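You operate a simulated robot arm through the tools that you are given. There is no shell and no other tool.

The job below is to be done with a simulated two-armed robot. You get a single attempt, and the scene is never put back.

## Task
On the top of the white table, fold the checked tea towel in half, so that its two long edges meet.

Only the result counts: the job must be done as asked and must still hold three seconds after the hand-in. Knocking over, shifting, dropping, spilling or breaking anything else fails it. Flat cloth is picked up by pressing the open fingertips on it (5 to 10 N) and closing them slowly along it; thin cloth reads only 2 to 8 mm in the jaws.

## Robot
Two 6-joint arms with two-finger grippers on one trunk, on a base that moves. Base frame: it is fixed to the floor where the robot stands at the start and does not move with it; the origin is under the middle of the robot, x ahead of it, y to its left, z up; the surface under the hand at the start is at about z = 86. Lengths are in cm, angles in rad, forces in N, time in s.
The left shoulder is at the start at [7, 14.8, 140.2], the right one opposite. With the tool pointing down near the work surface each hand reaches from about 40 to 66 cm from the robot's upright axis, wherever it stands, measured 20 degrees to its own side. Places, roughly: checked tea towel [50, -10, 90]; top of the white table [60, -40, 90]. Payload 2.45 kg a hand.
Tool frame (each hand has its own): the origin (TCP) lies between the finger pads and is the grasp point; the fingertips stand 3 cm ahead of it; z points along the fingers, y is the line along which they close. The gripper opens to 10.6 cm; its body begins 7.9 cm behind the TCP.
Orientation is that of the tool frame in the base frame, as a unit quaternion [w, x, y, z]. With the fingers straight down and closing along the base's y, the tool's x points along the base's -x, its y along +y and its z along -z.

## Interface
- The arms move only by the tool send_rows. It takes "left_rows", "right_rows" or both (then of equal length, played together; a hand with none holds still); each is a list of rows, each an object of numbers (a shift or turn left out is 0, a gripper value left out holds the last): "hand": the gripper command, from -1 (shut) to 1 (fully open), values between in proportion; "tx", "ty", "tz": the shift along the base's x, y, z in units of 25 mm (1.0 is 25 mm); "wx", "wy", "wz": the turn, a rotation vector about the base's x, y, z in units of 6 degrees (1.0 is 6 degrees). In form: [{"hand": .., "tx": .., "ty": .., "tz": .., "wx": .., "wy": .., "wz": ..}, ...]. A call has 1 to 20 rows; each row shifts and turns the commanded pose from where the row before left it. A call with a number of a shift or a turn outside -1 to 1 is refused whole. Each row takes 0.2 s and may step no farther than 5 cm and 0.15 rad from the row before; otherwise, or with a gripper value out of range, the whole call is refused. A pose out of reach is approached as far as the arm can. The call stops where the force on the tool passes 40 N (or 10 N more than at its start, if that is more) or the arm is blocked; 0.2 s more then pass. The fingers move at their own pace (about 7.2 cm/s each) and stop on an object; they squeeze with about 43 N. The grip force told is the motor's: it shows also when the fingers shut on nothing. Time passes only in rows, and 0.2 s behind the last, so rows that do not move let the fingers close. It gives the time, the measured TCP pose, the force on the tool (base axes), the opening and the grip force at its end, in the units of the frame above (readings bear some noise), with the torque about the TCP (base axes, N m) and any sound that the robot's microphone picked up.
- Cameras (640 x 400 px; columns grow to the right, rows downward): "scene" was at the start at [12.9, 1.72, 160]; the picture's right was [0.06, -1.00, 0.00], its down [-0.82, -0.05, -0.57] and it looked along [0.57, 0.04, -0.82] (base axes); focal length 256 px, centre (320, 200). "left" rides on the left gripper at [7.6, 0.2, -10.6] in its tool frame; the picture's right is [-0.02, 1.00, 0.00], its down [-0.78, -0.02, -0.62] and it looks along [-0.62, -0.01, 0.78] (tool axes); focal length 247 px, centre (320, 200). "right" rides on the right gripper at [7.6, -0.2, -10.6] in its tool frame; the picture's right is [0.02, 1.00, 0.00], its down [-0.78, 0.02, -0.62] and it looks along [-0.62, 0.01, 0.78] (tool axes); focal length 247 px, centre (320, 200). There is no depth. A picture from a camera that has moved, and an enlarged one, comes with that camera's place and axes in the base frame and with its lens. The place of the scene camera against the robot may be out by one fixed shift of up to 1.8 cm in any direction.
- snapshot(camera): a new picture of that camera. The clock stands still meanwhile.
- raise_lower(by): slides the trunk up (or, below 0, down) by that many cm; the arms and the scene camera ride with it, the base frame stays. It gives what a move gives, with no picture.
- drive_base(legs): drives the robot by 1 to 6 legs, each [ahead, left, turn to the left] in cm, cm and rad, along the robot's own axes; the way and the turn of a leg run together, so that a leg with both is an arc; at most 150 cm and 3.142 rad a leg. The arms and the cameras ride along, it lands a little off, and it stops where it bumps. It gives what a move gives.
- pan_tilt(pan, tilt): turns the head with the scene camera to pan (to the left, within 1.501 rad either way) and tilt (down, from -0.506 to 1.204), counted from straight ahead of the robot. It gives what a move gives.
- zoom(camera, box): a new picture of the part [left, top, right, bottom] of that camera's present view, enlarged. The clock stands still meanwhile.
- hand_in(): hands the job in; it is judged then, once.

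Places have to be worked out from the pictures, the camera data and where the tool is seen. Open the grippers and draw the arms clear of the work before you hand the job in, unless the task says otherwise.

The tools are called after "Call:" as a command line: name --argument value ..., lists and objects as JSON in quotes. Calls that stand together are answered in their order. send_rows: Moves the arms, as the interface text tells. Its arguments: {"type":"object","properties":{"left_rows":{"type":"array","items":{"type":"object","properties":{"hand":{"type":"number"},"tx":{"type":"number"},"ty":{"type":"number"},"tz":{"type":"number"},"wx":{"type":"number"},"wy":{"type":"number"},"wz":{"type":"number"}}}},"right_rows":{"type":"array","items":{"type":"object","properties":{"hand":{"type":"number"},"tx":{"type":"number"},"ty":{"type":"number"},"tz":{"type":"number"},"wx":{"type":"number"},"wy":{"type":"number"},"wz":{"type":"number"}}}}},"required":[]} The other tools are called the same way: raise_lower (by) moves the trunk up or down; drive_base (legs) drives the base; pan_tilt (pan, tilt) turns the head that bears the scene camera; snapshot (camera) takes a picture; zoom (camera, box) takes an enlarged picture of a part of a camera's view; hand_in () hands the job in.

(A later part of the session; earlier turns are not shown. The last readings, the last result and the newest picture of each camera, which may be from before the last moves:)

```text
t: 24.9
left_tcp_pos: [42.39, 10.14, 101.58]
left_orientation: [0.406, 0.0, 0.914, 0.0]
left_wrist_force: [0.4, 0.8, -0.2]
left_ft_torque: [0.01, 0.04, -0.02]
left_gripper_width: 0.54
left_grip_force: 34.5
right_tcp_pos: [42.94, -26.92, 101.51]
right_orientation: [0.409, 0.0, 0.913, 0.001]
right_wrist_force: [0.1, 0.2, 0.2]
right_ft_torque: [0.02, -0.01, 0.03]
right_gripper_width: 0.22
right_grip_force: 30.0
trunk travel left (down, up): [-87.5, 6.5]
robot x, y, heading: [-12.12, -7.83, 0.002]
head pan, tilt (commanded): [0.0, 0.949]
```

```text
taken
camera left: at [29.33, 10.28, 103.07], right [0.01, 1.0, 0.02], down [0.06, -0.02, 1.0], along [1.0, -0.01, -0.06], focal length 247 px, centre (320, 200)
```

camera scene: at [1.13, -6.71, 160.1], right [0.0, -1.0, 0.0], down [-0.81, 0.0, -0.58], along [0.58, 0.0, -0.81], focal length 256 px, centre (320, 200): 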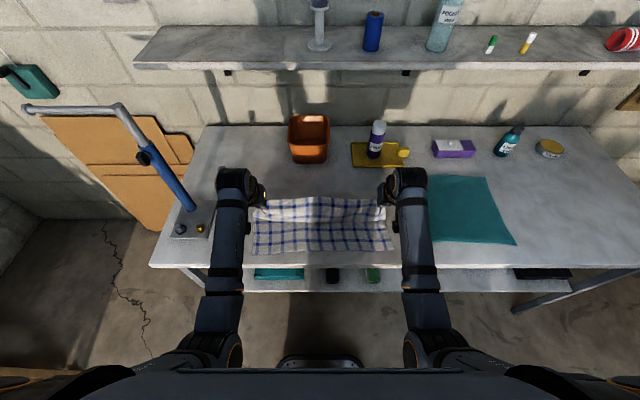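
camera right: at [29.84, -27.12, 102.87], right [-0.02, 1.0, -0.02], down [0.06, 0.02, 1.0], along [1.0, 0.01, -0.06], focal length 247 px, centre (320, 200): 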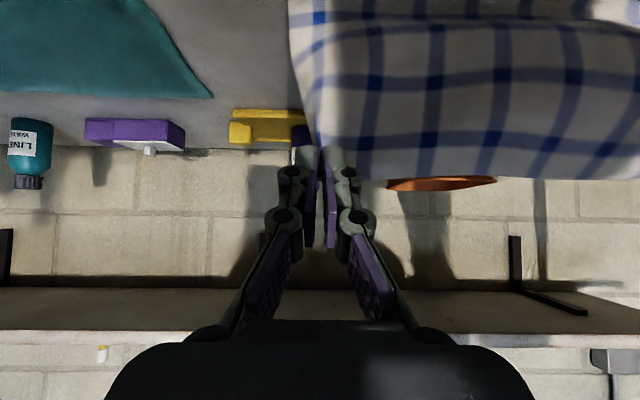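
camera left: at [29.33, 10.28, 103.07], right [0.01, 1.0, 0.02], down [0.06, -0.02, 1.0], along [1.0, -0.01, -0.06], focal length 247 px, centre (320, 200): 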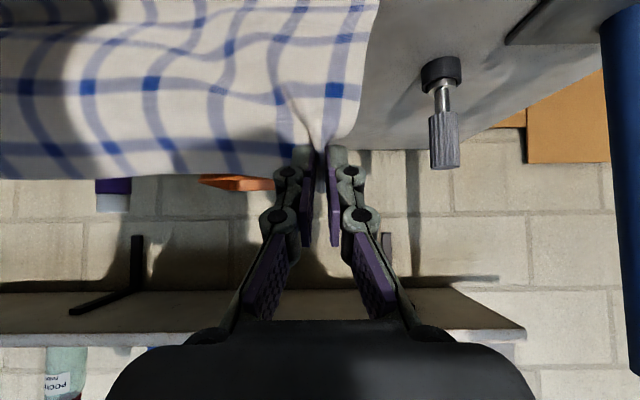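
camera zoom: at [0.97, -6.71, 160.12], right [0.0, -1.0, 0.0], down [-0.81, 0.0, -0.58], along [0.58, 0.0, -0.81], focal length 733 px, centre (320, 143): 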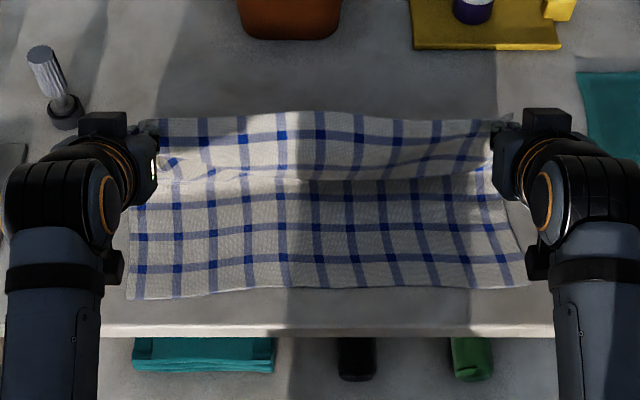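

The cloth hangs cleanly from both hands to a fold line near x≈47, and the lower half is still flat. I'll lower a little and pitch to about 60°, then back up another 5 cm, staying on the arc.

Call:
send_rows --left_rows '[{"tx": -0.037, "tz": -0.25, "wy": -0.5}, {"tx": -0.037, "tz": -0.25, "wy": -0.5}, {"tx": -0.037, "tz": -0.25, "wy": -0.5}, {"tx": -0.037, "tz": -0.25, "wy": -0.5}, {"tx": 0}]' --right_rows '[{"tx": -0.037, "tz": -0.25, "wy": -0.5}, {"tx": -0.037, "tz": -0.25, "wy": -0.5}, {"tx": -0.037, "tz": -0.25, "wy": -0.5}, {"tx": -0.037, "tz": -0.25, "wy": -0.5}, {"tx": 0}]'

Call:
drive_base --legs '[[-5, 0, 0]]'

Call:
zoom --camera "scene" --box '[220, 130, 420, 270]'

Call:
snapshot --camera "right"

Call:
snapshot --camera "left"

```text
t: 26.1
left_tcp_pos: [42.16, 10.07, 99.22]
left_orientation: [0.5, -0.002, 0.866, 0.001]
left_wrist_force: [0.6, 0.4, -0.1]
left_ft_torque: [0.03, 0.0, 0.01]
left_gripper_width: 0.55
left_grip_force: 34.2
right_tcp_pos: [42.61, -26.82, 99.03]
right_orientation: [0.502, -0.001, 0.865, 0.001]
right_wrist_force: [-1.0, 0.2, 0.4]
right_ft_torque: [-0.05, 0.02, -0.03]
right_gripper_width: 0.08
right_grip_force: 29.5
trunk travel left (down, up): [-87.5, 6.5]
robot x, y, heading: [-12.36, -7.75, -0.0]
head pan, tilt (commanded): [0.0, 0.949]
```

```text
t: 27.1
left_tcp_pos: [37.62, 10.16, 98.84]
left_orientation: [0.497, -0.001, 0.868, 0.0]
left_wrist_force: [1.1, 0.8, -0.5]
left_ft_torque: [-0.04, 0.01, -0.01]
left_gripper_width: 0.58
left_grip_force: 33.7
right_tcp_pos: [38.08, -26.99, 98.74]
right_orientation: [0.499, 0.0, 0.867, 0.0]
right_wrist_force: [0.8, 0.3, -0.2]
right_ft_torque: [0.04, 0.0, 0.02]
right_gripper_width: 0.28
right_grip_force: 30.3
trunk travel left (down, up): [-87.5, 6.5]
robot x, y, heading: [-16.83, -8.0, -0.007]
head pan, tilt (commanded): [0.0, 0.949]
```

```text
2.86 times, centred on (320, 200) of scene
camera zoom: at [-3.2, -6.71, 160.05], right [0.0, -1.0, 0.0], down [-0.82, 0.0, -0.58], along [0.58, 0.0, -0.82], focal length 733 px, centre (320, 200)
```

zoom: 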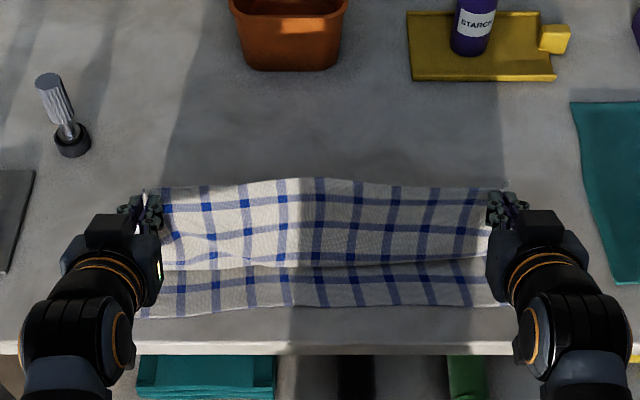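

```text
taken
camera right: at [25.01, -27.14, 97.46], right [-0.01, 1.0, -0.02], down [-0.14, 0.02, 0.99], along [0.99, 0.01, 0.14], focal length 247 px, centre (320, 200)
```

right: 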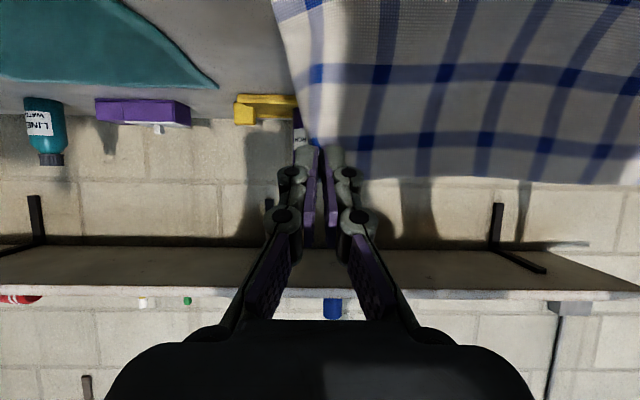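

```text
taken
camera left: at [24.49, 10.31, 97.65], right [0.01, 1.0, 0.02], down [-0.14, -0.02, 0.99], along [0.99, -0.01, 0.14], focal length 247 px, centre (320, 200)
```

left: 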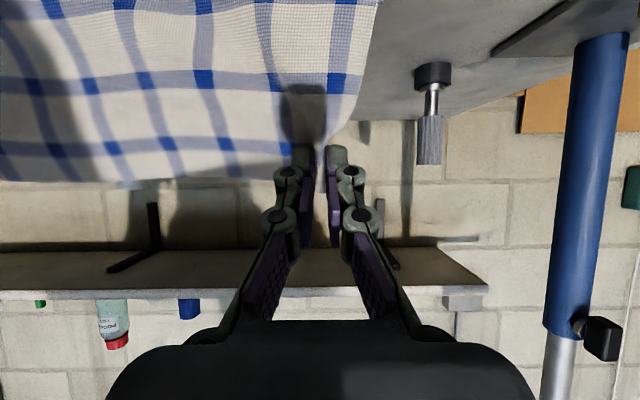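

The edge is now standing upright at the tips, with the fold forming behind. I'll bring the hands down along the arc to about θ=150° and look again.

Call:
send_rows --left_rows '[{"tx": -0.38, "tz": -0.22}, {"tx": -0.35, "tz": -0.25}, {"tx": -0.32, "tz": -0.28}, {"tx": -0.29, "tz": -0.3}, {"tx": -0.26, "tz": -0.33}, {"tx": -0.24, "tz": -0.34}, {"tx": 0}]' --right_rows '[{"tx": -0.38, "tz": -0.22}, {"tx": -0.35, "tz": -0.25}, {"tx": -0.32, "tz": -0.28}, {"tx": -0.29, "tz": -0.3}, {"tx": -0.26, "tz": -0.33}, {"tx": -0.24, "tz": -0.34}, {"tx": 0}]'

Call:
zoom --camera "scene" --box '[220, 130, 420, 270]'

Call:
snapshot --camera "right"

Call:
snapshot --camera "left"

```text
t: 28.7
left_tcp_pos: [32.38, 10.11, 94.87]
left_orientation: [0.5, -0.001, 0.866, 0.0]
left_wrist_force: [0.7, -1.1, 0.3]
left_ft_torque: [0.04, 0.0, -0.02]
left_gripper_width: 0.57
left_grip_force: 34.2
right_tcp_pos: [33.01, -26.86, 94.79]
right_orientation: [0.501, -0.001, 0.865, 0.001]
right_wrist_force: [-1.0, 0.7, 0.4]
right_ft_torque: [0.0, 0.01, 0.01]
right_gripper_width: 0.05
right_grip_force: 29.4
trunk travel left (down, up): [-87.5, 6.5]
robot x, y, heading: [-16.96, -8.0, 0.001]
head pan, tilt (commanded): [0.0, 0.949]
```

```text
2.86 times, centred on (320, 200) of scene
camera zoom: at [-3.97, -6.72, 160.12], right [0.0, -1.0, 0.0], down [-0.81, 0.0, -0.58], along [0.58, 0.0, -0.81], focal length 733 px, centre (320, 200)
```

zoom: 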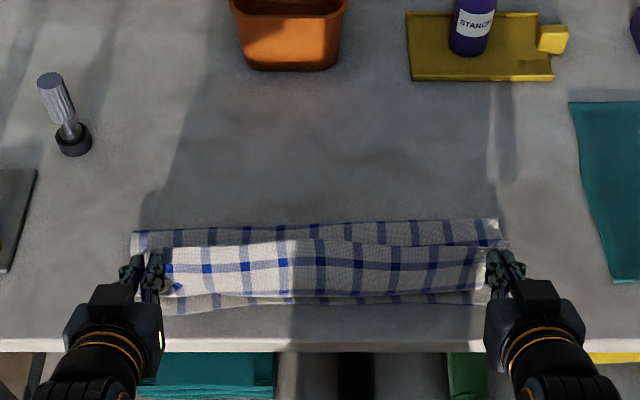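

```text
taken
camera right: at [19.93, -27.13, 93.4], right [-0.01, 1.0, -0.02], down [-0.15, 0.02, 0.99], along [0.99, 0.01, 0.15], focal length 247 px, centre (320, 200)
```

right: 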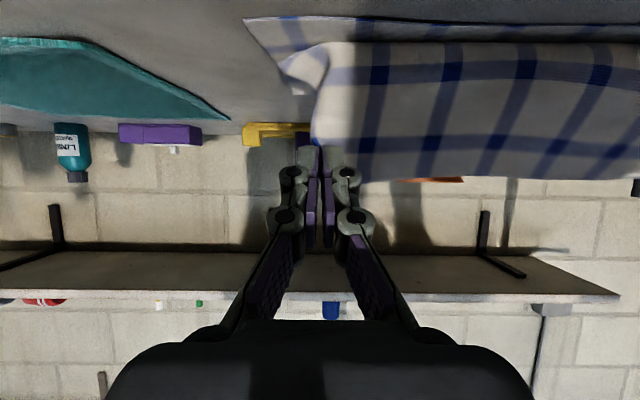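

```text
taken
camera left: at [19.41, 10.34, 93.59], right [0.01, 1.0, 0.02], down [-0.15, -0.02, 0.99], along [0.99, -0.01, 0.15], focal length 247 px, centre (320, 200)
```

left: 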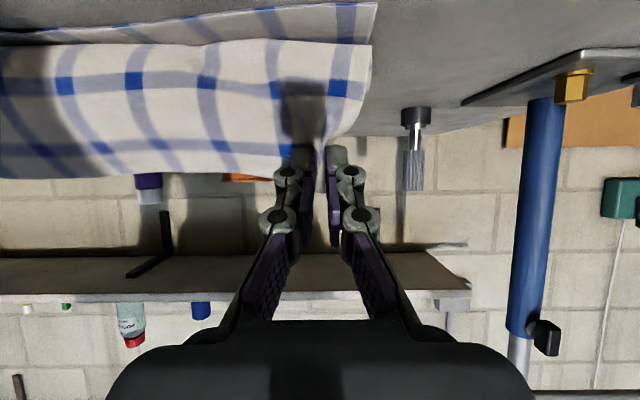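

The fold line now shows behind the held layer. I'll zoom in to measure the fold and the near edge against the table edge.

Call:
zoom --camera "scene" --box '[255, 190, 335, 245]'

Call:
zoom --camera "scene" --box '[320, 190, 400, 245]'

```text
7.27 times, centred on (295, 218) of scene
camera zoom: at [-3.97, -6.72, 160.12], right [0.0, -1.0, 0.0], down [-0.81, 0.0, -0.58], along [0.58, 0.0, -0.81], focal length 1865 px, centre (502, 73)
```

zoom: 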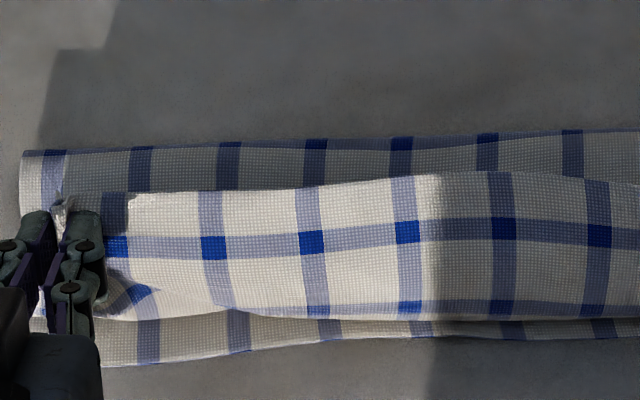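

```text
7.27 times, centred on (360, 218) of scene
camera zoom: at [-3.97, -6.72, 160.12], right [0.0, -1.0, 0.0], down [-0.81, 0.0, -0.58], along [0.58, 0.0, -0.81], focal length 1865 px, centre (29, 73)
```

zoom: 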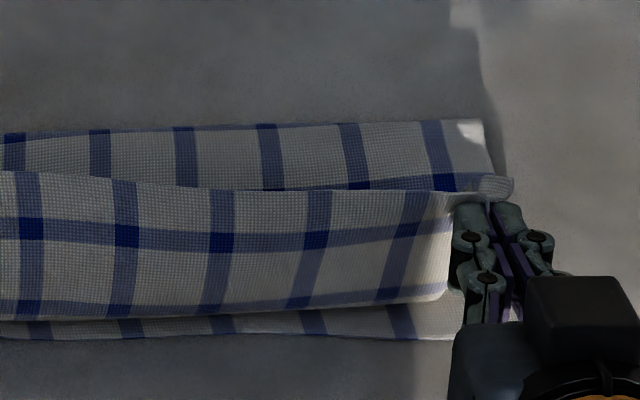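

The striped pattern shows the fold formed at about x≈43.5 instead of the middle (≈47.5), because the arc peeled too much of the lower half up. The lower half itself has not moved. I'll carry the edge back toward the far side to re-lay the cloth flat past the midline, then repeat with a lower path.

Call:
send_rows --left_rows '[{"tx": 0.41, "tz": 0.32}, {"tx": 0.41, "tz": 0.32}, {"tx": 0.42, "tz": 0.32}, {"tx": 0.42, "tz": 0.32}, {"tx": 0.42, "tz": 0.32}, {"tx": 0.44, "tz": 0.14}, {"tx": 0.44, "tz": 0.14}, {"tx": 0.44, "tz": 0.14}, {"tx": 0.44, "tz": 0.14}, {"tx": 0.44, "tz": 0.12}, {"tx": 0.48, "tz": -0.16}, {"tx": 0.48, "tz": -0.16}, {"tx": 0.48, "tz": -0.16}, {"tx": 0.48, "tz": -0.16}, {"tx": 0.48, "tz": -0.16}, {"tx": 0.4, "tz": -0.4}, {"tx": 0.4, "tz": -0.4}, {"tx": 0.4, "tz": -0.4}, {"tx": 0.4, "tz": -0.4}, {"tx": 0}]' --right_rows '[{"tx": 0.41, "tz": 0.32}, {"tx": 0.41, "tz": 0.32}, {"tx": 0.42, "tz": 0.32}, {"tx": 0.42, "tz": 0.32}, {"tx": 0.42, "tz": 0.32}, {"tx": 0.44, "tz": 0.14}, {"tx": 0.44, "tz": 0.14}, {"tx": 0.44, "tz": 0.14}, {"tx": 0.44, "tz": 0.14}, {"tx": 0.44, "tz": 0.12}, {"tx": 0.48, "tz": -0.16}, {"tx": 0.48, "tz": -0.16}, {"tx": 0.48, "tz": -0.16}, {"tx": 0.48, "tz": -0.16}, {"tx": 0.48, "tz": -0.16}, {"tx": 0.4, "tz": -0.4}, {"tx": 0.4, "tz": -0.4}, {"tx": 0.4, "tz": -0.4}, {"tx": 0.4, "tz": -0.4}, {"tx": 0}]'

Call:
zoom --camera "scene" --box '[240, 130, 400, 250]'

Call:
snapshot --camera "right"

Call:
snapshot --camera "left"

```text
t: 32.9
left_tcp_pos: [53.28, 10.08, 94.53]
left_orientation: [0.501, -0.001, 0.866, -0.001]
left_wrist_force: [0.5, 0.2, 0.0]
left_ft_torque: [-0.01, 0.02, -0.02]
left_gripper_width: 0.59
left_grip_force: 34.1
right_tcp_pos: [53.69, -26.97, 94.61]
right_orientation: [0.501, 0.0, 0.865, -0.001]
right_wrist_force: [-0.3, -0.2, -0.7]
right_ft_torque: [0.05, 0.01, -0.01]
right_gripper_width: 0.2
right_grip_force: 29.8
trunk travel left (down, up): [-87.5, 6.5]
robot x, y, heading: [-17.22, -8.08, -0.002]
head pan, tilt (commanded): [0.0, 0.949]
```

```text
3.33 times, centred on (320, 190) of scene
camera zoom: at [-4.08, -6.71, 160.13], right [0.0, -1.0, 0.0], down [-0.81, 0.0, -0.58], along [0.58, 0.0, -0.81], focal length 855 px, centre (320, 233)
```

zoom: 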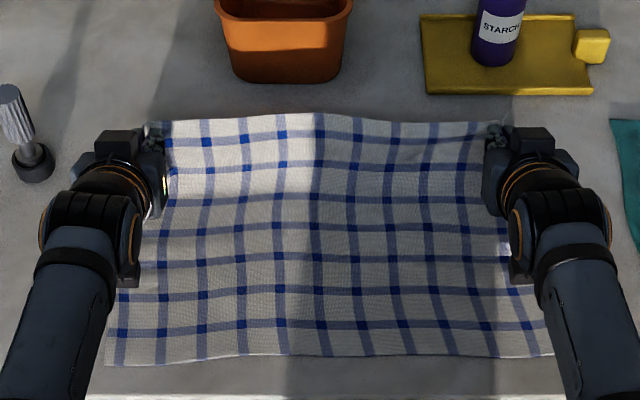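

```text
taken
camera right: at [40.57, -27.11, 93.17], right [-0.01, 1.0, -0.02], down [-0.15, 0.02, 0.99], along [0.99, 0.01, 0.15], focal length 247 px, centre (320, 200)
```

right: 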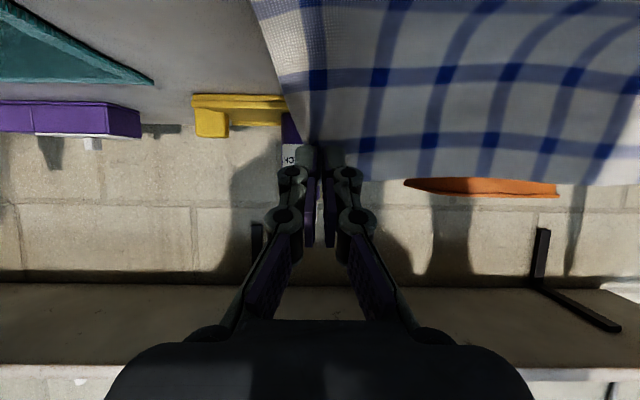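

```text
taken
camera left: at [40.15, 10.29, 93.31], right [0.01, 1.0, 0.02], down [-0.15, -0.02, 0.99], along [0.99, -0.01, 0.15], focal length 247 px, centre (320, 200)
```

left: 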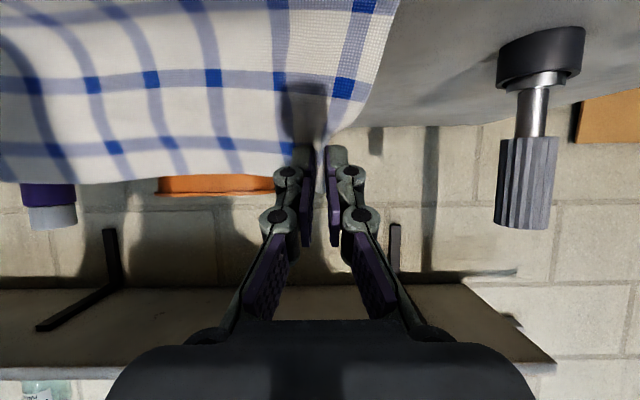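

The towel is flat again past its middle, with seven stripes visible and the near edge unmoved. Now I'll repeat: up to about 12 cm at x≈47.5, then a straight 45° descent toward the near edge so the fold stays at the middle.

Call:
send_rows --left_rows '[{"tx": -0.52, "tz": 0.5}, {"tx": -0.52, "tz": 0.5}, {"tx": -0.52, "tz": 0.5}, {"tx": -0.5, "tz": 0.32}, {"tx": -0.5, "tz": 0.32}, {"tx": -0.5, "tz": 0.0}, {"tx": -0.5, "tz": 0.0}, {"tx": -0.4, "tz": -0.56}, {"tx": -0.4, "tz": -0.42}, {"tx": -0.4, "tz": -0.42}, {"tx": -0.4, "tz": -0.42}, {"tx": -0.4, "tz": -0.42}, {"tx": 0}]' --right_rows '[{"tx": -0.52, "tz": 0.5}, {"tx": -0.52, "tz": 0.5}, {"tx": -0.52, "tz": 0.5}, {"tx": -0.5, "tz": 0.32}, {"tx": -0.5, "tz": 0.32}, {"tx": -0.5, "tz": 0.0}, {"tx": -0.5, "tz": 0.0}, {"tx": -0.4, "tz": -0.56}, {"tx": -0.4, "tz": -0.42}, {"tx": -0.4, "tz": -0.42}, {"tx": -0.4, "tz": -0.42}, {"tx": -0.4, "tz": -0.42}, {"tx": 0}]'

Call:
zoom --camera "scene" --box '[240, 130, 400, 250]'

Call:
snapshot --camera "right"

Call:
snapshot --camera "left"

```text
t: 35.7
left_tcp_pos: [39.47, 10.15, 94.23]
left_orientation: [0.5, -0.001, 0.866, 0.0]
left_wrist_force: [0.6, -0.1, 0.6]
left_ft_torque: [0.03, 0.01, 0.0]
left_gripper_width: 0.56
left_grip_force: 34.3
right_tcp_pos: [39.81, -27.03, 94.27]
right_orientation: [0.502, 0.0, 0.865, 0.0]
right_wrist_force: [1.5, -0.1, -0.7]
right_ft_torque: [-0.01, 0.03, -0.03]
right_gripper_width: 0.27
right_grip_force: 32.1
trunk travel left (down, up): [-87.5, 6.5]
robot x, y, heading: [-16.63, -7.89, -0.001]
head pan, tilt (commanded): [0.0, 0.949]
```

```text
3.33 times, centred on (320, 190) of scene
camera zoom: at [-3.99, -6.71, 160.12], right [0.0, -1.0, 0.0], down [-0.81, 0.0, -0.58], along [0.58, 0.0, -0.81], focal length 855 px, centre (320, 233)
```

zoom: 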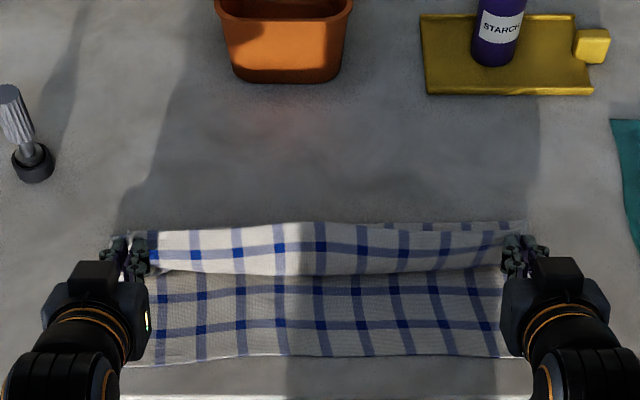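

```text
taken
camera right: at [26.69, -27.19, 92.86], right [-0.01, 1.0, -0.02], down [-0.15, 0.02, 0.99], along [0.99, 0.01, 0.15], focal length 247 px, centre (320, 200)
```

right: 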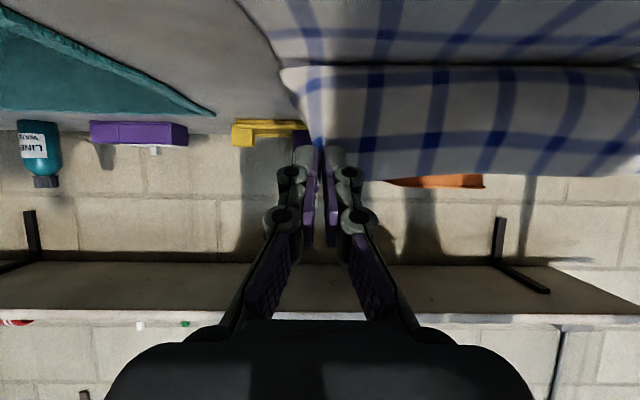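

```text
taken
camera left: at [26.27, 10.29, 92.98], right [0.01, 1.0, 0.02], down [-0.15, -0.02, 0.99], along [0.99, -0.01, 0.15], focal length 247 px, centre (320, 200)
```

left: 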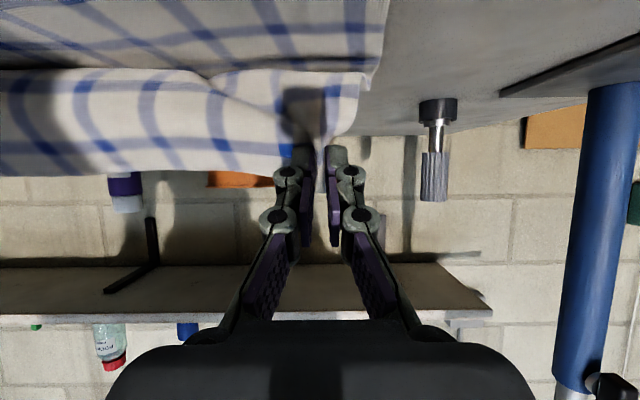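

The sheet hangs vertically at x≈42, and behind it the fold now peeks out near x≈48, which is what I wanted. I'll zoom in to check before descending.

Call:
zoom --camera "scene" --box '[255, 175, 335, 230]'

Call:
zoom --camera "scene" --box '[310, 175, 390, 230]'

```text
7.27 times, centred on (295, 202) of scene
camera zoom: at [-3.99, -6.71, 160.12], right [0.0, -1.0, 0.0], down [-0.81, 0.0, -0.58], along [0.58, 0.0, -0.81], focal length 1865 px, centre (502, 182)
```

zoom: 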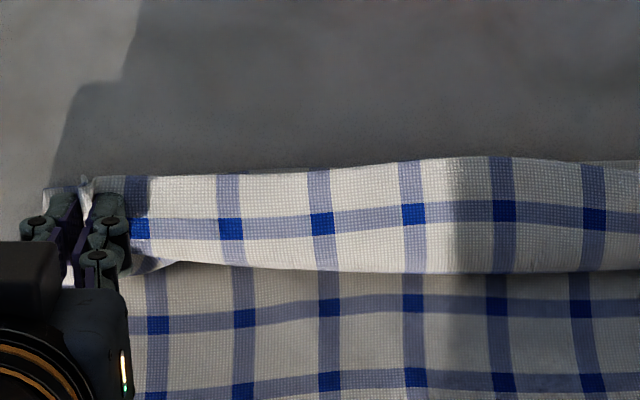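

```text
7.27 times, centred on (350, 202) of scene
camera zoom: at [-3.99, -6.71, 160.12], right [0.0, -1.0, 0.0], down [-0.81, 0.0, -0.58], along [0.58, 0.0, -0.81], focal length 1865 px, centre (102, 182)
```

zoom: 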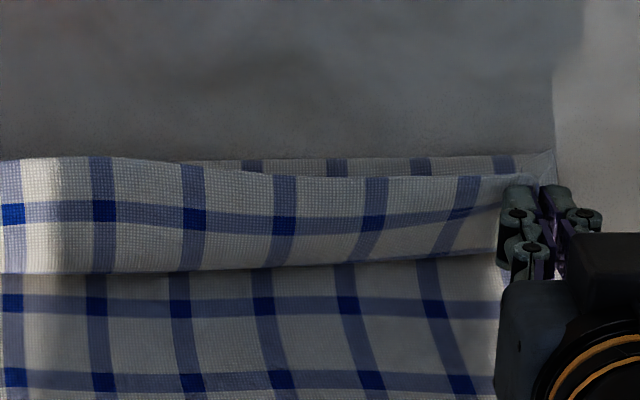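

The fold sits near x≈48, the middle. I'll keep descending along the same line to about x≈36.5, just above the cloth.

Call:
send_rows --left_rows '[{"tx": -0.31, "tz": -0.29}, {"tx": -0.31, "tz": -0.29}, {"tx": -0.31, "tz": -0.29}, {"tx": -0.31, "tz": -0.29}, {"tx": -0.33, "tz": -0.22}, {"tx": -0.33, "tz": -0.2}, {"tx": -0.33, "tz": -0.2}, {"tx": 0}]' --right_rows '[{"tx": -0.31, "tz": -0.29}, {"tx": -0.31, "tz": -0.29}, {"tx": -0.31, "tz": -0.29}, {"tx": -0.31, "tz": -0.29}, {"tx": -0.33, "tz": -0.22}, {"tx": -0.33, "tz": -0.2}, {"tx": -0.33, "tz": -0.2}, {"tx": 0}]'

Call:
zoom --camera "scene" --box '[255, 180, 335, 235]'

Call:
zoom --camera "scene" --box '[310, 180, 390, 235]'

Call:
snapshot --camera "right"

Call:
snapshot --camera "left"

```text
t: 37.5
left_tcp_pos: [33.72, 10.24, 89.88]
left_orientation: [0.5, 0.0, 0.866, -0.001]
left_wrist_force: [1.0, -1.5, -0.4]
left_ft_torque: [-0.01, 0.0, -0.01]
left_gripper_width: 0.58
left_grip_force: 34.0
right_tcp_pos: [34.27, -26.89, 89.82]
right_orientation: [0.502, 0.0, 0.865, 0.0]
right_wrist_force: [1.6, 0.4, -1.3]
right_ft_torque: [0.04, 0.04, 0.01]
right_gripper_width: 0.37
right_grip_force: 36.0
trunk travel left (down, up): [-87.5, 6.5]
robot x, y, heading: [-16.79, -7.78, -0.0]
head pan, tilt (commanded): [0.0, 0.949]
```

```text
7.27 times, centred on (295, 208) of scene
camera zoom: at [-3.99, -6.71, 160.12], right [0.0, -1.0, 0.0], down [-0.81, 0.0, -0.58], along [0.58, 0.0, -0.81], focal length 1865 px, centre (502, 146)
```

zoom: 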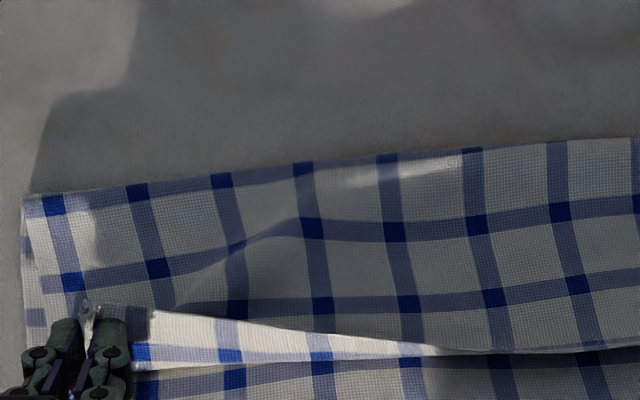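

```text
7.27 times, centred on (350, 208) of scene
camera zoom: at [-3.99, -6.71, 160.12], right [0.0, -1.0, 0.0], down [-0.81, 0.0, -0.58], along [0.58, 0.0, -0.81], focal length 1865 px, centre (102, 146)
```

zoom: 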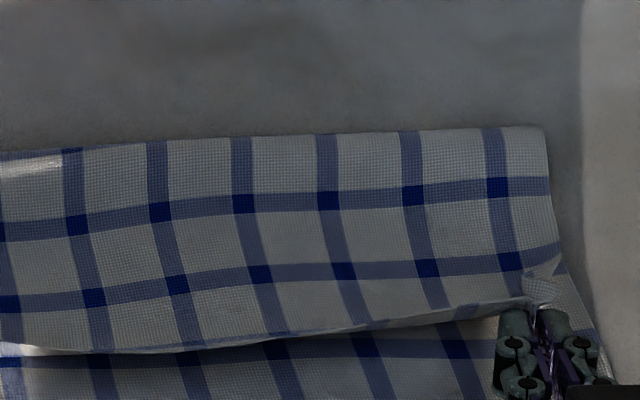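

```text
taken
camera right: at [21.19, -27.14, 88.4], right [-0.01, 1.0, -0.02], down [-0.15, 0.02, 0.99], along [0.99, 0.01, 0.15], focal length 247 px, centre (320, 200)
```

right: 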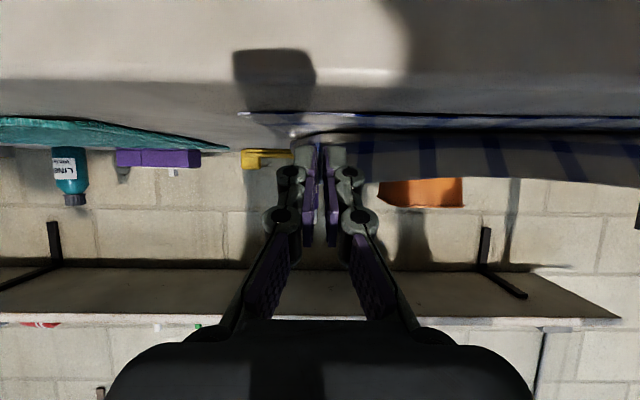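

```text
taken
camera left: at [20.64, 10.28, 88.62], right [0.01, 1.0, 0.02], down [-0.15, -0.02, 0.99], along [0.99, -0.01, 0.15], focal length 247 px, centre (320, 200)
```

left: 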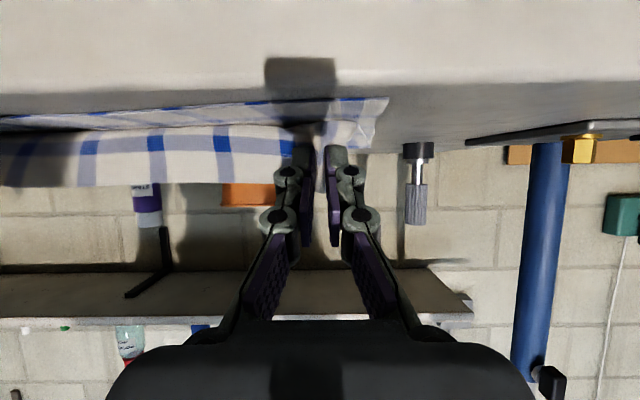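

The upper layer now slopes from the fold toward the hands. The fold looks slanted, with the left side nearer to me, so I'll look at the whole towel before going on.

Call:
zoom --camera "scene" --box '[240, 150, 400, 270]'

Call:
zoom --camera "scene" --box '[255, 205, 335, 260]'

Call:
zoom --camera "scene" --box '[310, 205, 390, 260]'

```text
3.33 times, centred on (320, 210) of scene
camera zoom: at [-3.99, -6.71, 160.12], right [0.0, -1.0, 0.0], down [-0.81, 0.0, -0.58], along [0.58, 0.0, -0.81], focal length 855 px, centre (320, 167)
```

zoom: 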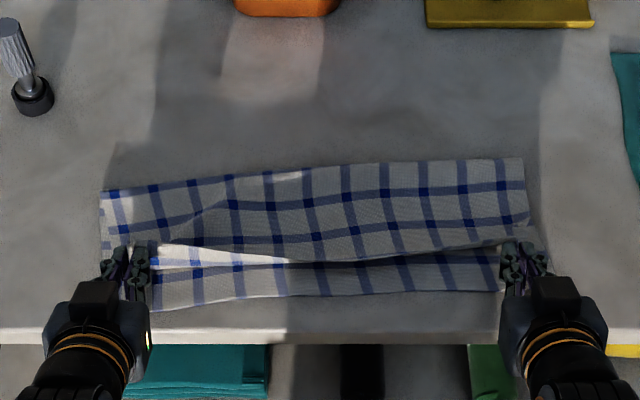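

```text
7.27 times, centred on (295, 232) of scene
camera zoom: at [-3.99, -6.71, 160.12], right [0.0, -1.0, 0.0], down [-0.81, 0.0, -0.58], along [0.58, 0.0, -0.81], focal length 1865 px, centre (502, -36)
```

zoom: 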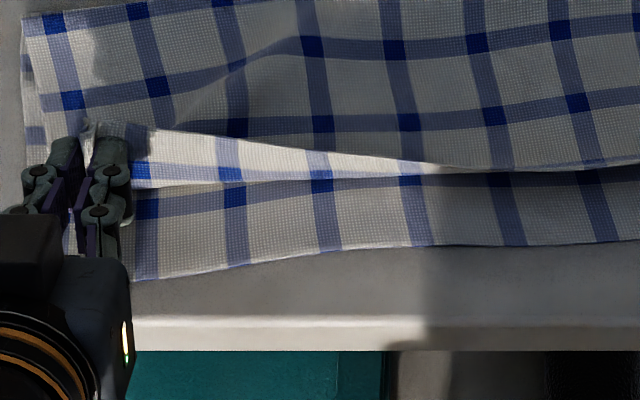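

```text
7.27 times, centred on (350, 232) of scene
camera zoom: at [-3.99, -6.71, 160.12], right [0.0, -1.0, 0.0], down [-0.81, 0.0, -0.58], along [0.58, 0.0, -0.81], focal length 1865 px, centre (102, -36)
```

zoom: 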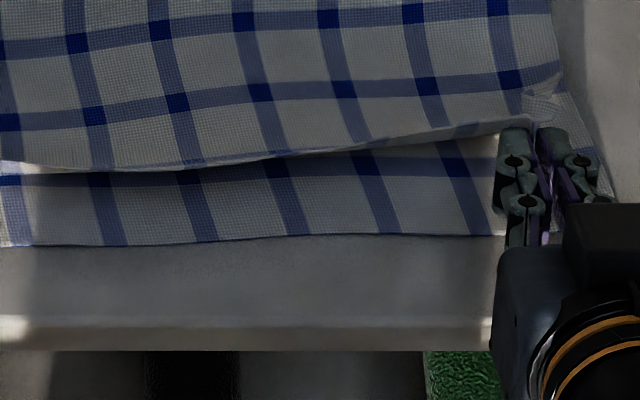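

Measured from this view, the lower near edge runs from x≈30.9 on the left to x≈33 on the right, and the fold runs the same way (≈44 to ≈48), so the towel is just slightly skewed. I'll finish laying the edge to match: left tip to x≈32.1, right tip to x≈34.8, lowering almost to the cloth.

Call:
send_rows --left_rows '[{"tx": -0.42, "tz": -0.07}, {"tx": -0.42, "tz": -0.07}, {"tx": -0.42, "tz": -0.07}, {"tx": -0.42, "tz": -0.07}, {"tx": 0}]' --right_rows '[{"tx": -0.21, "tz": -0.07}, {"tx": -0.21, "tz": -0.07}, {"tx": -0.21, "tz": -0.07}, {"tx": -0.21, "tz": -0.07}, {"tx": 0}]'

Call:
zoom --camera "scene" --box '[240, 150, 400, 270]'

Call:
zoom --camera "scene" --box '[255, 205, 335, 260]'

Call:
zoom --camera "scene" --box '[310, 205, 390, 260]'

```text
t: 38.7
left_tcp_pos: [29.67, 10.25, 89.23]
left_orientation: [0.5, -0.001, 0.866, 0.0]
left_wrist_force: [1.1, -0.4, 0.0]
left_ft_torque: [0.01, 0.02, -0.01]
left_gripper_width: 0.57
left_grip_force: 33.7
right_tcp_pos: [32.33, -26.96, 89.12]
right_orientation: [0.501, 0.0, 0.865, 0.001]
right_wrist_force: [-0.2, 0.3, 0.3]
right_ft_torque: [0.01, -0.03, 0.0]
right_gripper_width: 0.0
right_grip_force: 27.4
trunk travel left (down, up): [-87.5, 6.5]
robot x, y, heading: [-17.52, -7.84, -0.001]
head pan, tilt (commanded): [0.0, 0.949]
```

```text
3.33 times, centred on (320, 210) of scene
camera zoom: at [-3.99, -6.71, 160.12], right [0.0, -1.0, 0.0], down [-0.81, 0.0, -0.58], along [0.58, 0.0, -0.81], focal length 855 px, centre (320, 167)
```

zoom: 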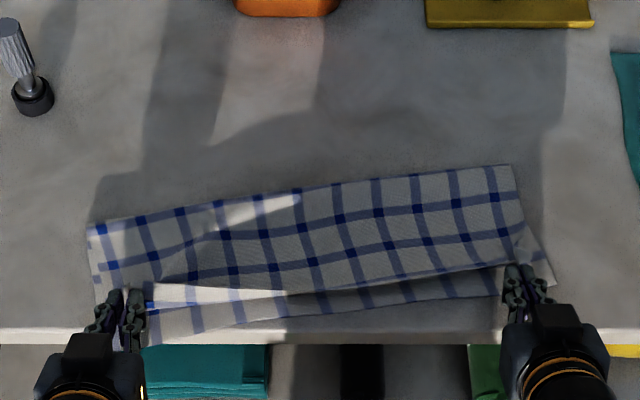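

```text
7.27 times, centred on (295, 232) of scene
camera zoom: at [-3.99, -6.71, 160.12], right [0.0, -1.0, 0.0], down [-0.81, 0.0, -0.58], along [0.58, 0.0, -0.81], focal length 1865 px, centre (502, -36)
```

zoom: 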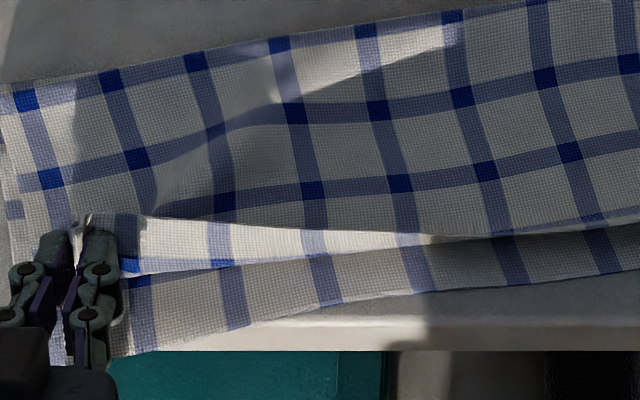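

```text
7.27 times, centred on (350, 232) of scene
camera zoom: at [-3.99, -6.71, 160.12], right [0.0, -1.0, 0.0], down [-0.81, 0.0, -0.58], along [0.58, 0.0, -0.81], focal length 1865 px, centre (102, -36)
```

zoom: 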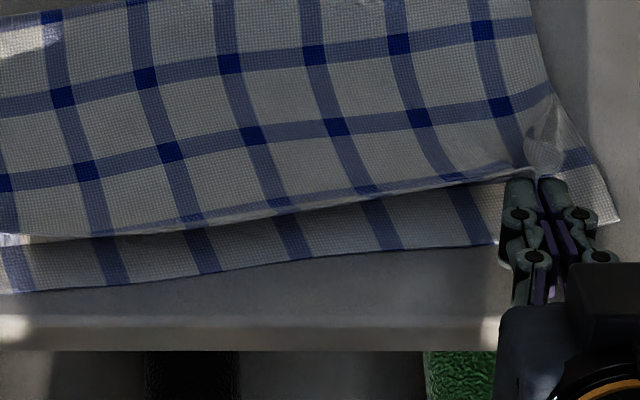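

Moving the left hand dragged the whole left side of the towel with it: the cloth in the left jaws is squeezed into a J against the lower layer, and the near-left corner now reaches the table edge. The right side pivots freely because only its very edge is held. I'll reset by carrying the edge back up and over toward the far side, then regrip the left with less overlap.

Call:
send_rows --left_rows '[{"tx": 0.27, "tz": 0.53}, {"tx": 0.27, "tz": 0.53}, {"tx": 0.27, "tz": 0.53}, {"tx": 0.27, "tz": 0.53}, {"tx": 0.54, "tz": 0.35}, {"tx": 0.54, "tz": 0.35}, {"tx": 0.54, "tz": 0.35}, {"tx": 0.54, "tz": 0.35}, {"tx": 0.5}, {"tx": 0.5}, {"tx": 0.5}, {"tx": 0.5}, {"tx": 0}]' --right_rows '[{"tx": 0.21, "tz": 0.53}, {"tx": 0.21, "tz": 0.53}, {"tx": 0.21, "tz": 0.53}, {"tx": 0.21, "tz": 0.53}, {"tx": 0.39, "tz": 0.35}, {"tx": 0.39, "tz": 0.35}, {"tx": 0.39, "tz": 0.35}, {"tx": 0.39, "tz": 0.35}, {"tx": 0.5}, {"tx": 0.5}, {"tx": 0.5}, {"tx": 0.5}, {"tx": 0}]'

Call:
zoom --camera "scene" --box '[240, 140, 400, 260]'

```text
t: 41.5
left_tcp_pos: [42.6, 10.05, 98.16]
left_orientation: [0.5, 0.0, 0.866, -0.001]
left_wrist_force: [0.0, -0.8, 1.2]
left_ft_torque: [0.03, -0.01, -0.01]
left_gripper_width: 0.58
left_grip_force: 34.5
right_tcp_pos: [43.06, -26.93, 97.93]
right_orientation: [0.501, 0.001, 0.865, 0.0]
right_wrist_force: [-0.6, 1.3, -0.3]
right_ft_torque: [0.02, 0.03, 0.04]
right_gripper_width: 0.27
right_grip_force: 30.6
trunk travel left (down, up): [-87.5, 6.5]
robot x, y, heading: [-17.29, -8.01, 0.0]
head pan, tilt (commanded): [0.0, 0.949]
```

```text
3.33 times, centred on (320, 200) of scene
camera zoom: at [-4.09, -6.7, 160.13], right [0.0, -1.0, 0.0], down [-0.81, 0.0, -0.58], along [0.58, 0.0, -0.81], focal length 855 px, centre (320, 200)
```

zoom: 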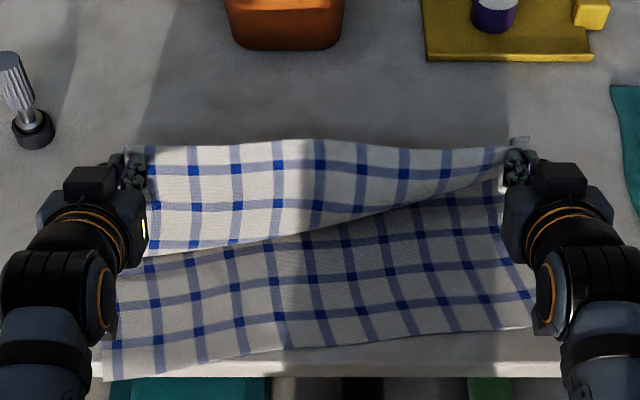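

The towel is skewed now, with its near-left corner just over the table edge. I'll drive forward 11 cm with the edge held, which unrolls the fold toward the far side and lets the pull straighten the left side.

Call:
drive_base --legs '[[11, 0, 0]]'

Call:
snapshot --camera "scene"

Call:
zoom --camera "scene" --box '[230, 150, 410, 290]'

```text
t: 42.7
left_tcp_pos: [53.48, 10.12, 98.15]
left_orientation: [0.501, 0.0, 0.866, -0.001]
left_wrist_force: [0.2, 0.5, -0.3]
left_ft_torque: [-0.01, 0.02, -0.03]
left_gripper_width: 0.58
left_grip_force: 34.1
right_tcp_pos: [53.99, -26.91, 98.13]
right_orientation: [0.502, -0.002, 0.865, 0.002]
right_wrist_force: [-1.6, 0.6, 1.3]
right_ft_torque: [0.04, -0.02, -0.01]
right_gripper_width: 0.49
right_grip_force: 30.9
trunk travel left (down, up): [-87.5, 6.5]
robot x, y, heading: [-6.3, -8.25, 0.006]
head pan, tilt (commanded): [0.0, 0.949]
```

```text
taken
camera scene: at [6.71, -6.68, 160.14], right [0.0, -1.0, 0.0], down [-0.81, 0.0, -0.58], along [0.58, 0.0, -0.81], focal length 256 px, centre (320, 200)
```

scene: 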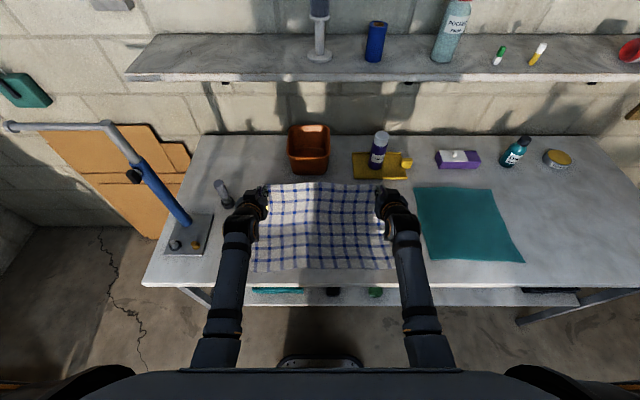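

```text
2.86 times, centred on (320, 220) of scene
camera zoom: at [6.71, -6.68, 160.14], right [0.0, -1.0, 0.0], down [-0.81, 0.0, -0.58], along [0.58, 0.0, -0.81], focal length 733 px, centre (320, 143)
```

zoom: 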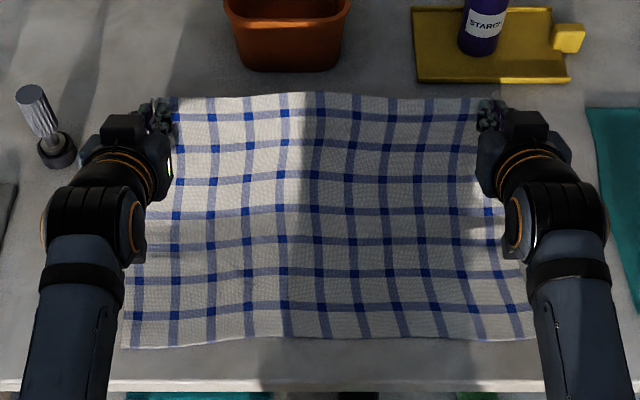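

The pull straightened the towel nicely: the near edge is back at x≈32.6 on the left and ≈33.5 on the right. I need the robot about 6.5 cm further forward for a vertical regrip, so I'll pull the hands back 5 cm while un-pitching, then drive forward.

Call:
send_rows --left_rows '[{"tx": -0.34, "tz": 0.06, "wy": 0.8}, {"tx": -0.34, "tz": 0.06, "wy": 0.8}, {"tx": -0.34, "tz": 0.06, "wy": 0.8}, {"tx": -0.34, "tz": 0.06, "wy": 0.8}, {"tx": -0.34, "tz": 0.06, "wy": 0.8}, {"tx": 0}]' --right_rows '[{"tx": -0.34, "tz": 0.06, "wy": 0.8}, {"tx": -0.34, "tz": 0.06, "wy": 0.8}, {"tx": -0.34, "tz": 0.06, "wy": 0.8}, {"tx": -0.34, "tz": 0.06, "wy": 0.8}, {"tx": -0.34, "tz": 0.06, "wy": 0.8}, {"tx": 0}]'

Call:
drive_base --legs '[[6.5, 0, 0]]'

Call:
snapshot --camera "scene"

```text
t: 44.1
left_tcp_pos: [49.31, 10.12, 98.82]
left_orientation: [0.308, -0.001, 0.951, 0.001]
left_wrist_force: [0.6, -0.4, -1.2]
left_ft_torque: [-0.01, 0.02, -0.02]
left_gripper_width: 0.56
left_grip_force: 34.4
right_tcp_pos: [49.95, -26.98, 98.6]
right_orientation: [0.31, 0.0, 0.951, 0.001]
right_wrist_force: [-0.7, -0.4, 1.3]
right_ft_torque: [-0.01, -0.01, 0.03]
right_gripper_width: 0.43
right_grip_force: 31.0
trunk travel left (down, up): [-87.5, 6.5]
robot x, y, heading: [-6.34, -7.95, -0.001]
head pan, tilt (commanded): [0.0, 0.949]
```

```text
t: 45.0
left_tcp_pos: [55.29, 10.19, 99.1]
left_orientation: [0.311, -0.001, 0.951, -0.001]
left_wrist_force: [-0.8, 0.0, 0.0]
left_ft_torque: [-0.01, -0.02, 0.0]
left_gripper_width: 0.57
left_grip_force: 34.3
right_tcp_pos: [55.86, -27.02, 98.98]
right_orientation: [0.312, -0.001, 0.95, 0.002]
right_wrist_force: [-2.3, 0.5, 1.0]
right_ft_torque: [0.0, -0.06, 0.0]
right_gripper_width: 0.42
right_grip_force: 30.6
trunk travel left (down, up): [-87.5, 6.5]
robot x, y, heading: [0.24, -8.15, 0.001]
head pan, tilt (commanded): [0.0, 0.949]
```

```text
taken
camera scene: at [12.66, -6.69, 160.18], right [0.0, -1.0, 0.0], down [-0.81, 0.0, -0.59], along [0.59, 0.0, -0.81], focal length 256 px, centre (320, 200)
```

scene: 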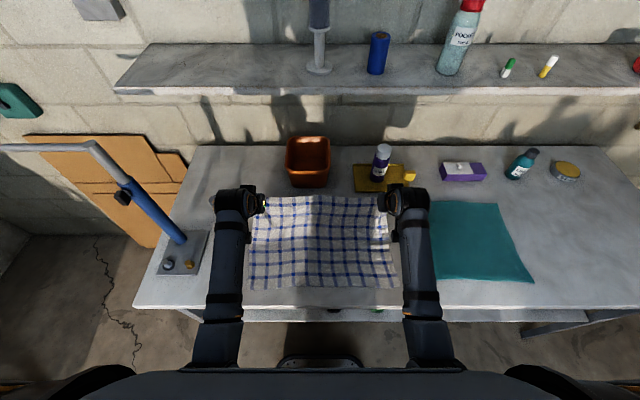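

The robot is back at x≈0.2 with the towel flat. I'll return the tools to vertical while lowering the edge to its original place on the far side.

Call:
send_rows --left_rows '[{"tx": 0.24, "tz": -0.41, "wy": 0.667}, {"tx": 0.24, "tz": -0.41, "wy": 0.667}, {"tx": 0.24, "tz": -0.41, "wy": 0.667}, {"tx": 0.24, "tz": -0.41, "wy": 0.667}, {"tx": 0.24, "tz": -0.41, "wy": 0.667}, {"tx": 0.24, "tz": -0.41, "wy": 0.667}, {"tx": 0.24, "tz": -0.41, "wy": 0.667}, {"tx": 0.24, "tz": -0.41, "wy": 0.667}, {"tx": 0.24, "tz": -0.41, "wy": 0.664}, {"tx": 0}]' --right_rows '[{"tx": 0.22, "tz": -0.41, "wy": 0.667}, {"tx": 0.22, "tz": -0.41, "wy": 0.667}, {"tx": 0.22, "tz": -0.41, "wy": 0.667}, {"tx": 0.22, "tz": -0.41, "wy": 0.667}, {"tx": 0.22, "tz": -0.41, "wy": 0.667}, {"tx": 0.22, "tz": -0.41, "wy": 0.667}, {"tx": 0.22, "tz": -0.41, "wy": 0.667}, {"tx": 0.22, "tz": -0.41, "wy": 0.667}, {"tx": 0.22, "tz": -0.41, "wy": 0.664}, {"tx": 0}]'

Call:
snapshot --camera "left"

Call:
snapshot --camera "right"

Call:
zoom --camera "scene" --box '[220, 170, 420, 310]'

```text
t: 47.2
left_tcp_pos: [60.96, 10.1, 89.66]
left_orientation: [-0.001, -0.001, 1.0, 0.0]
left_wrist_force: [0.5, -0.2, 1.1]
left_ft_torque: [0.01, 0.03, 0.0]
left_gripper_width: 0.57
left_grip_force: 34.1
right_tcp_pos: [61.11, -26.99, 89.54]
right_orientation: [0.002, 0.001, 1.0, 0.001]
right_wrist_force: [0.5, 0.3, -1.1]
right_ft_torque: [-0.04, -0.02, 0.01]
right_gripper_width: 0.15
right_grip_force: 27.1
trunk travel left (down, up): [-87.5, 6.5]
robot x, y, heading: [0.26, -7.78, -0.002]
head pan, tilt (commanded): [0.0, 0.949]
```

```text
taken
camera left: at [53.34, 10.31, 100.26], right [0.02, 1.0, 0.0], down [0.78, -0.02, 0.62], along [0.62, -0.01, -0.78], focal length 247 px, centre (320, 200)
```

left: 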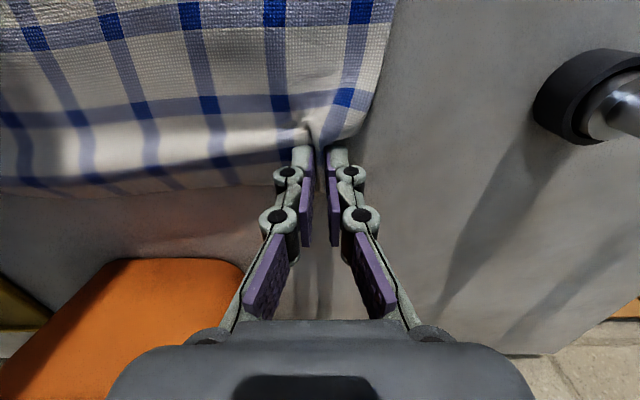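

```text
taken
camera right: at [53.3, -27.13, 100.12], right [-0.02, 1.0, 0.0], down [0.78, 0.02, 0.62], along [0.62, 0.01, -0.78], focal length 247 px, centre (320, 200)
```

right: 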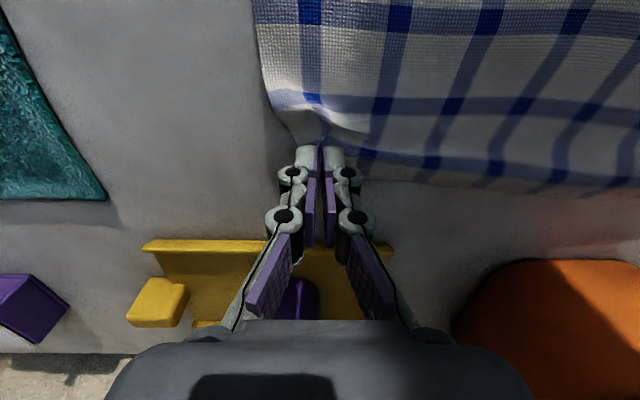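

```text
2.86 times, centred on (320, 240) of scene
camera zoom: at [13.21, -6.7, 160.13], right [0.0, -1.0, 0.0], down [-0.81, 0.0, -0.58], along [0.58, 0.0, -0.81], focal length 733 px, centre (320, 86)
```

zoom: 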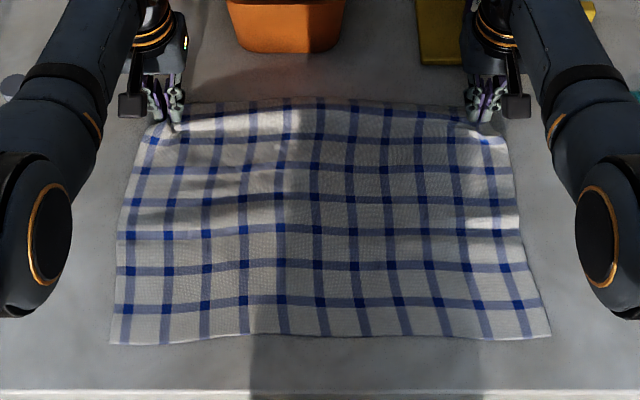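

The towel is back flat in its original place. I'll look closely at how each jaw holds the edge before regripping the left.

Call:
zoom --camera "left" --box '[220, 60, 420, 260]'

Call:
zoom --camera "right" --box '[220, 60, 420, 260]'

```text
2.00 times, centred on (320, 160) of left
camera zoom: at [53.34, 10.31, 100.26], right [0.02, 1.0, 0.0], down [0.78, -0.02, 0.62], along [0.62, -0.01, -0.78], focal length 494 px, centre (320, 280)
```

zoom: 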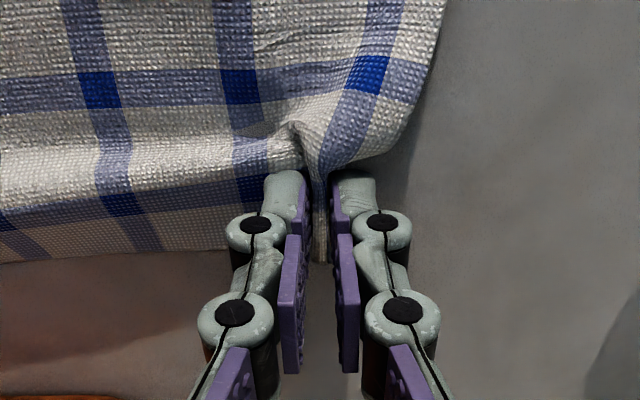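

```text
2.00 times, centred on (320, 160) of right
camera zoom: at [53.3, -27.13, 100.12], right [-0.02, 1.0, 0.0], down [0.78, 0.02, 0.62], along [0.62, 0.01, -0.78], focal length 494 px, centre (320, 280)
```

zoom: 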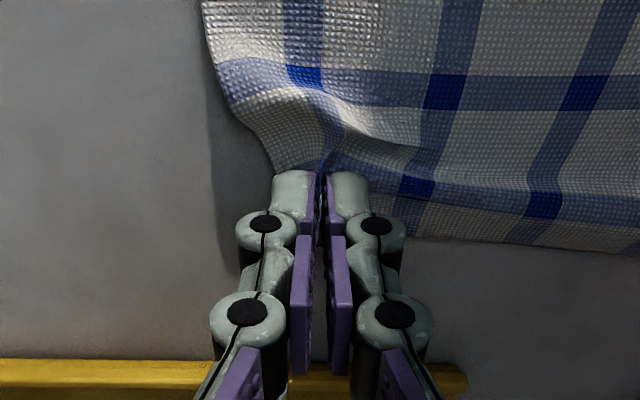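

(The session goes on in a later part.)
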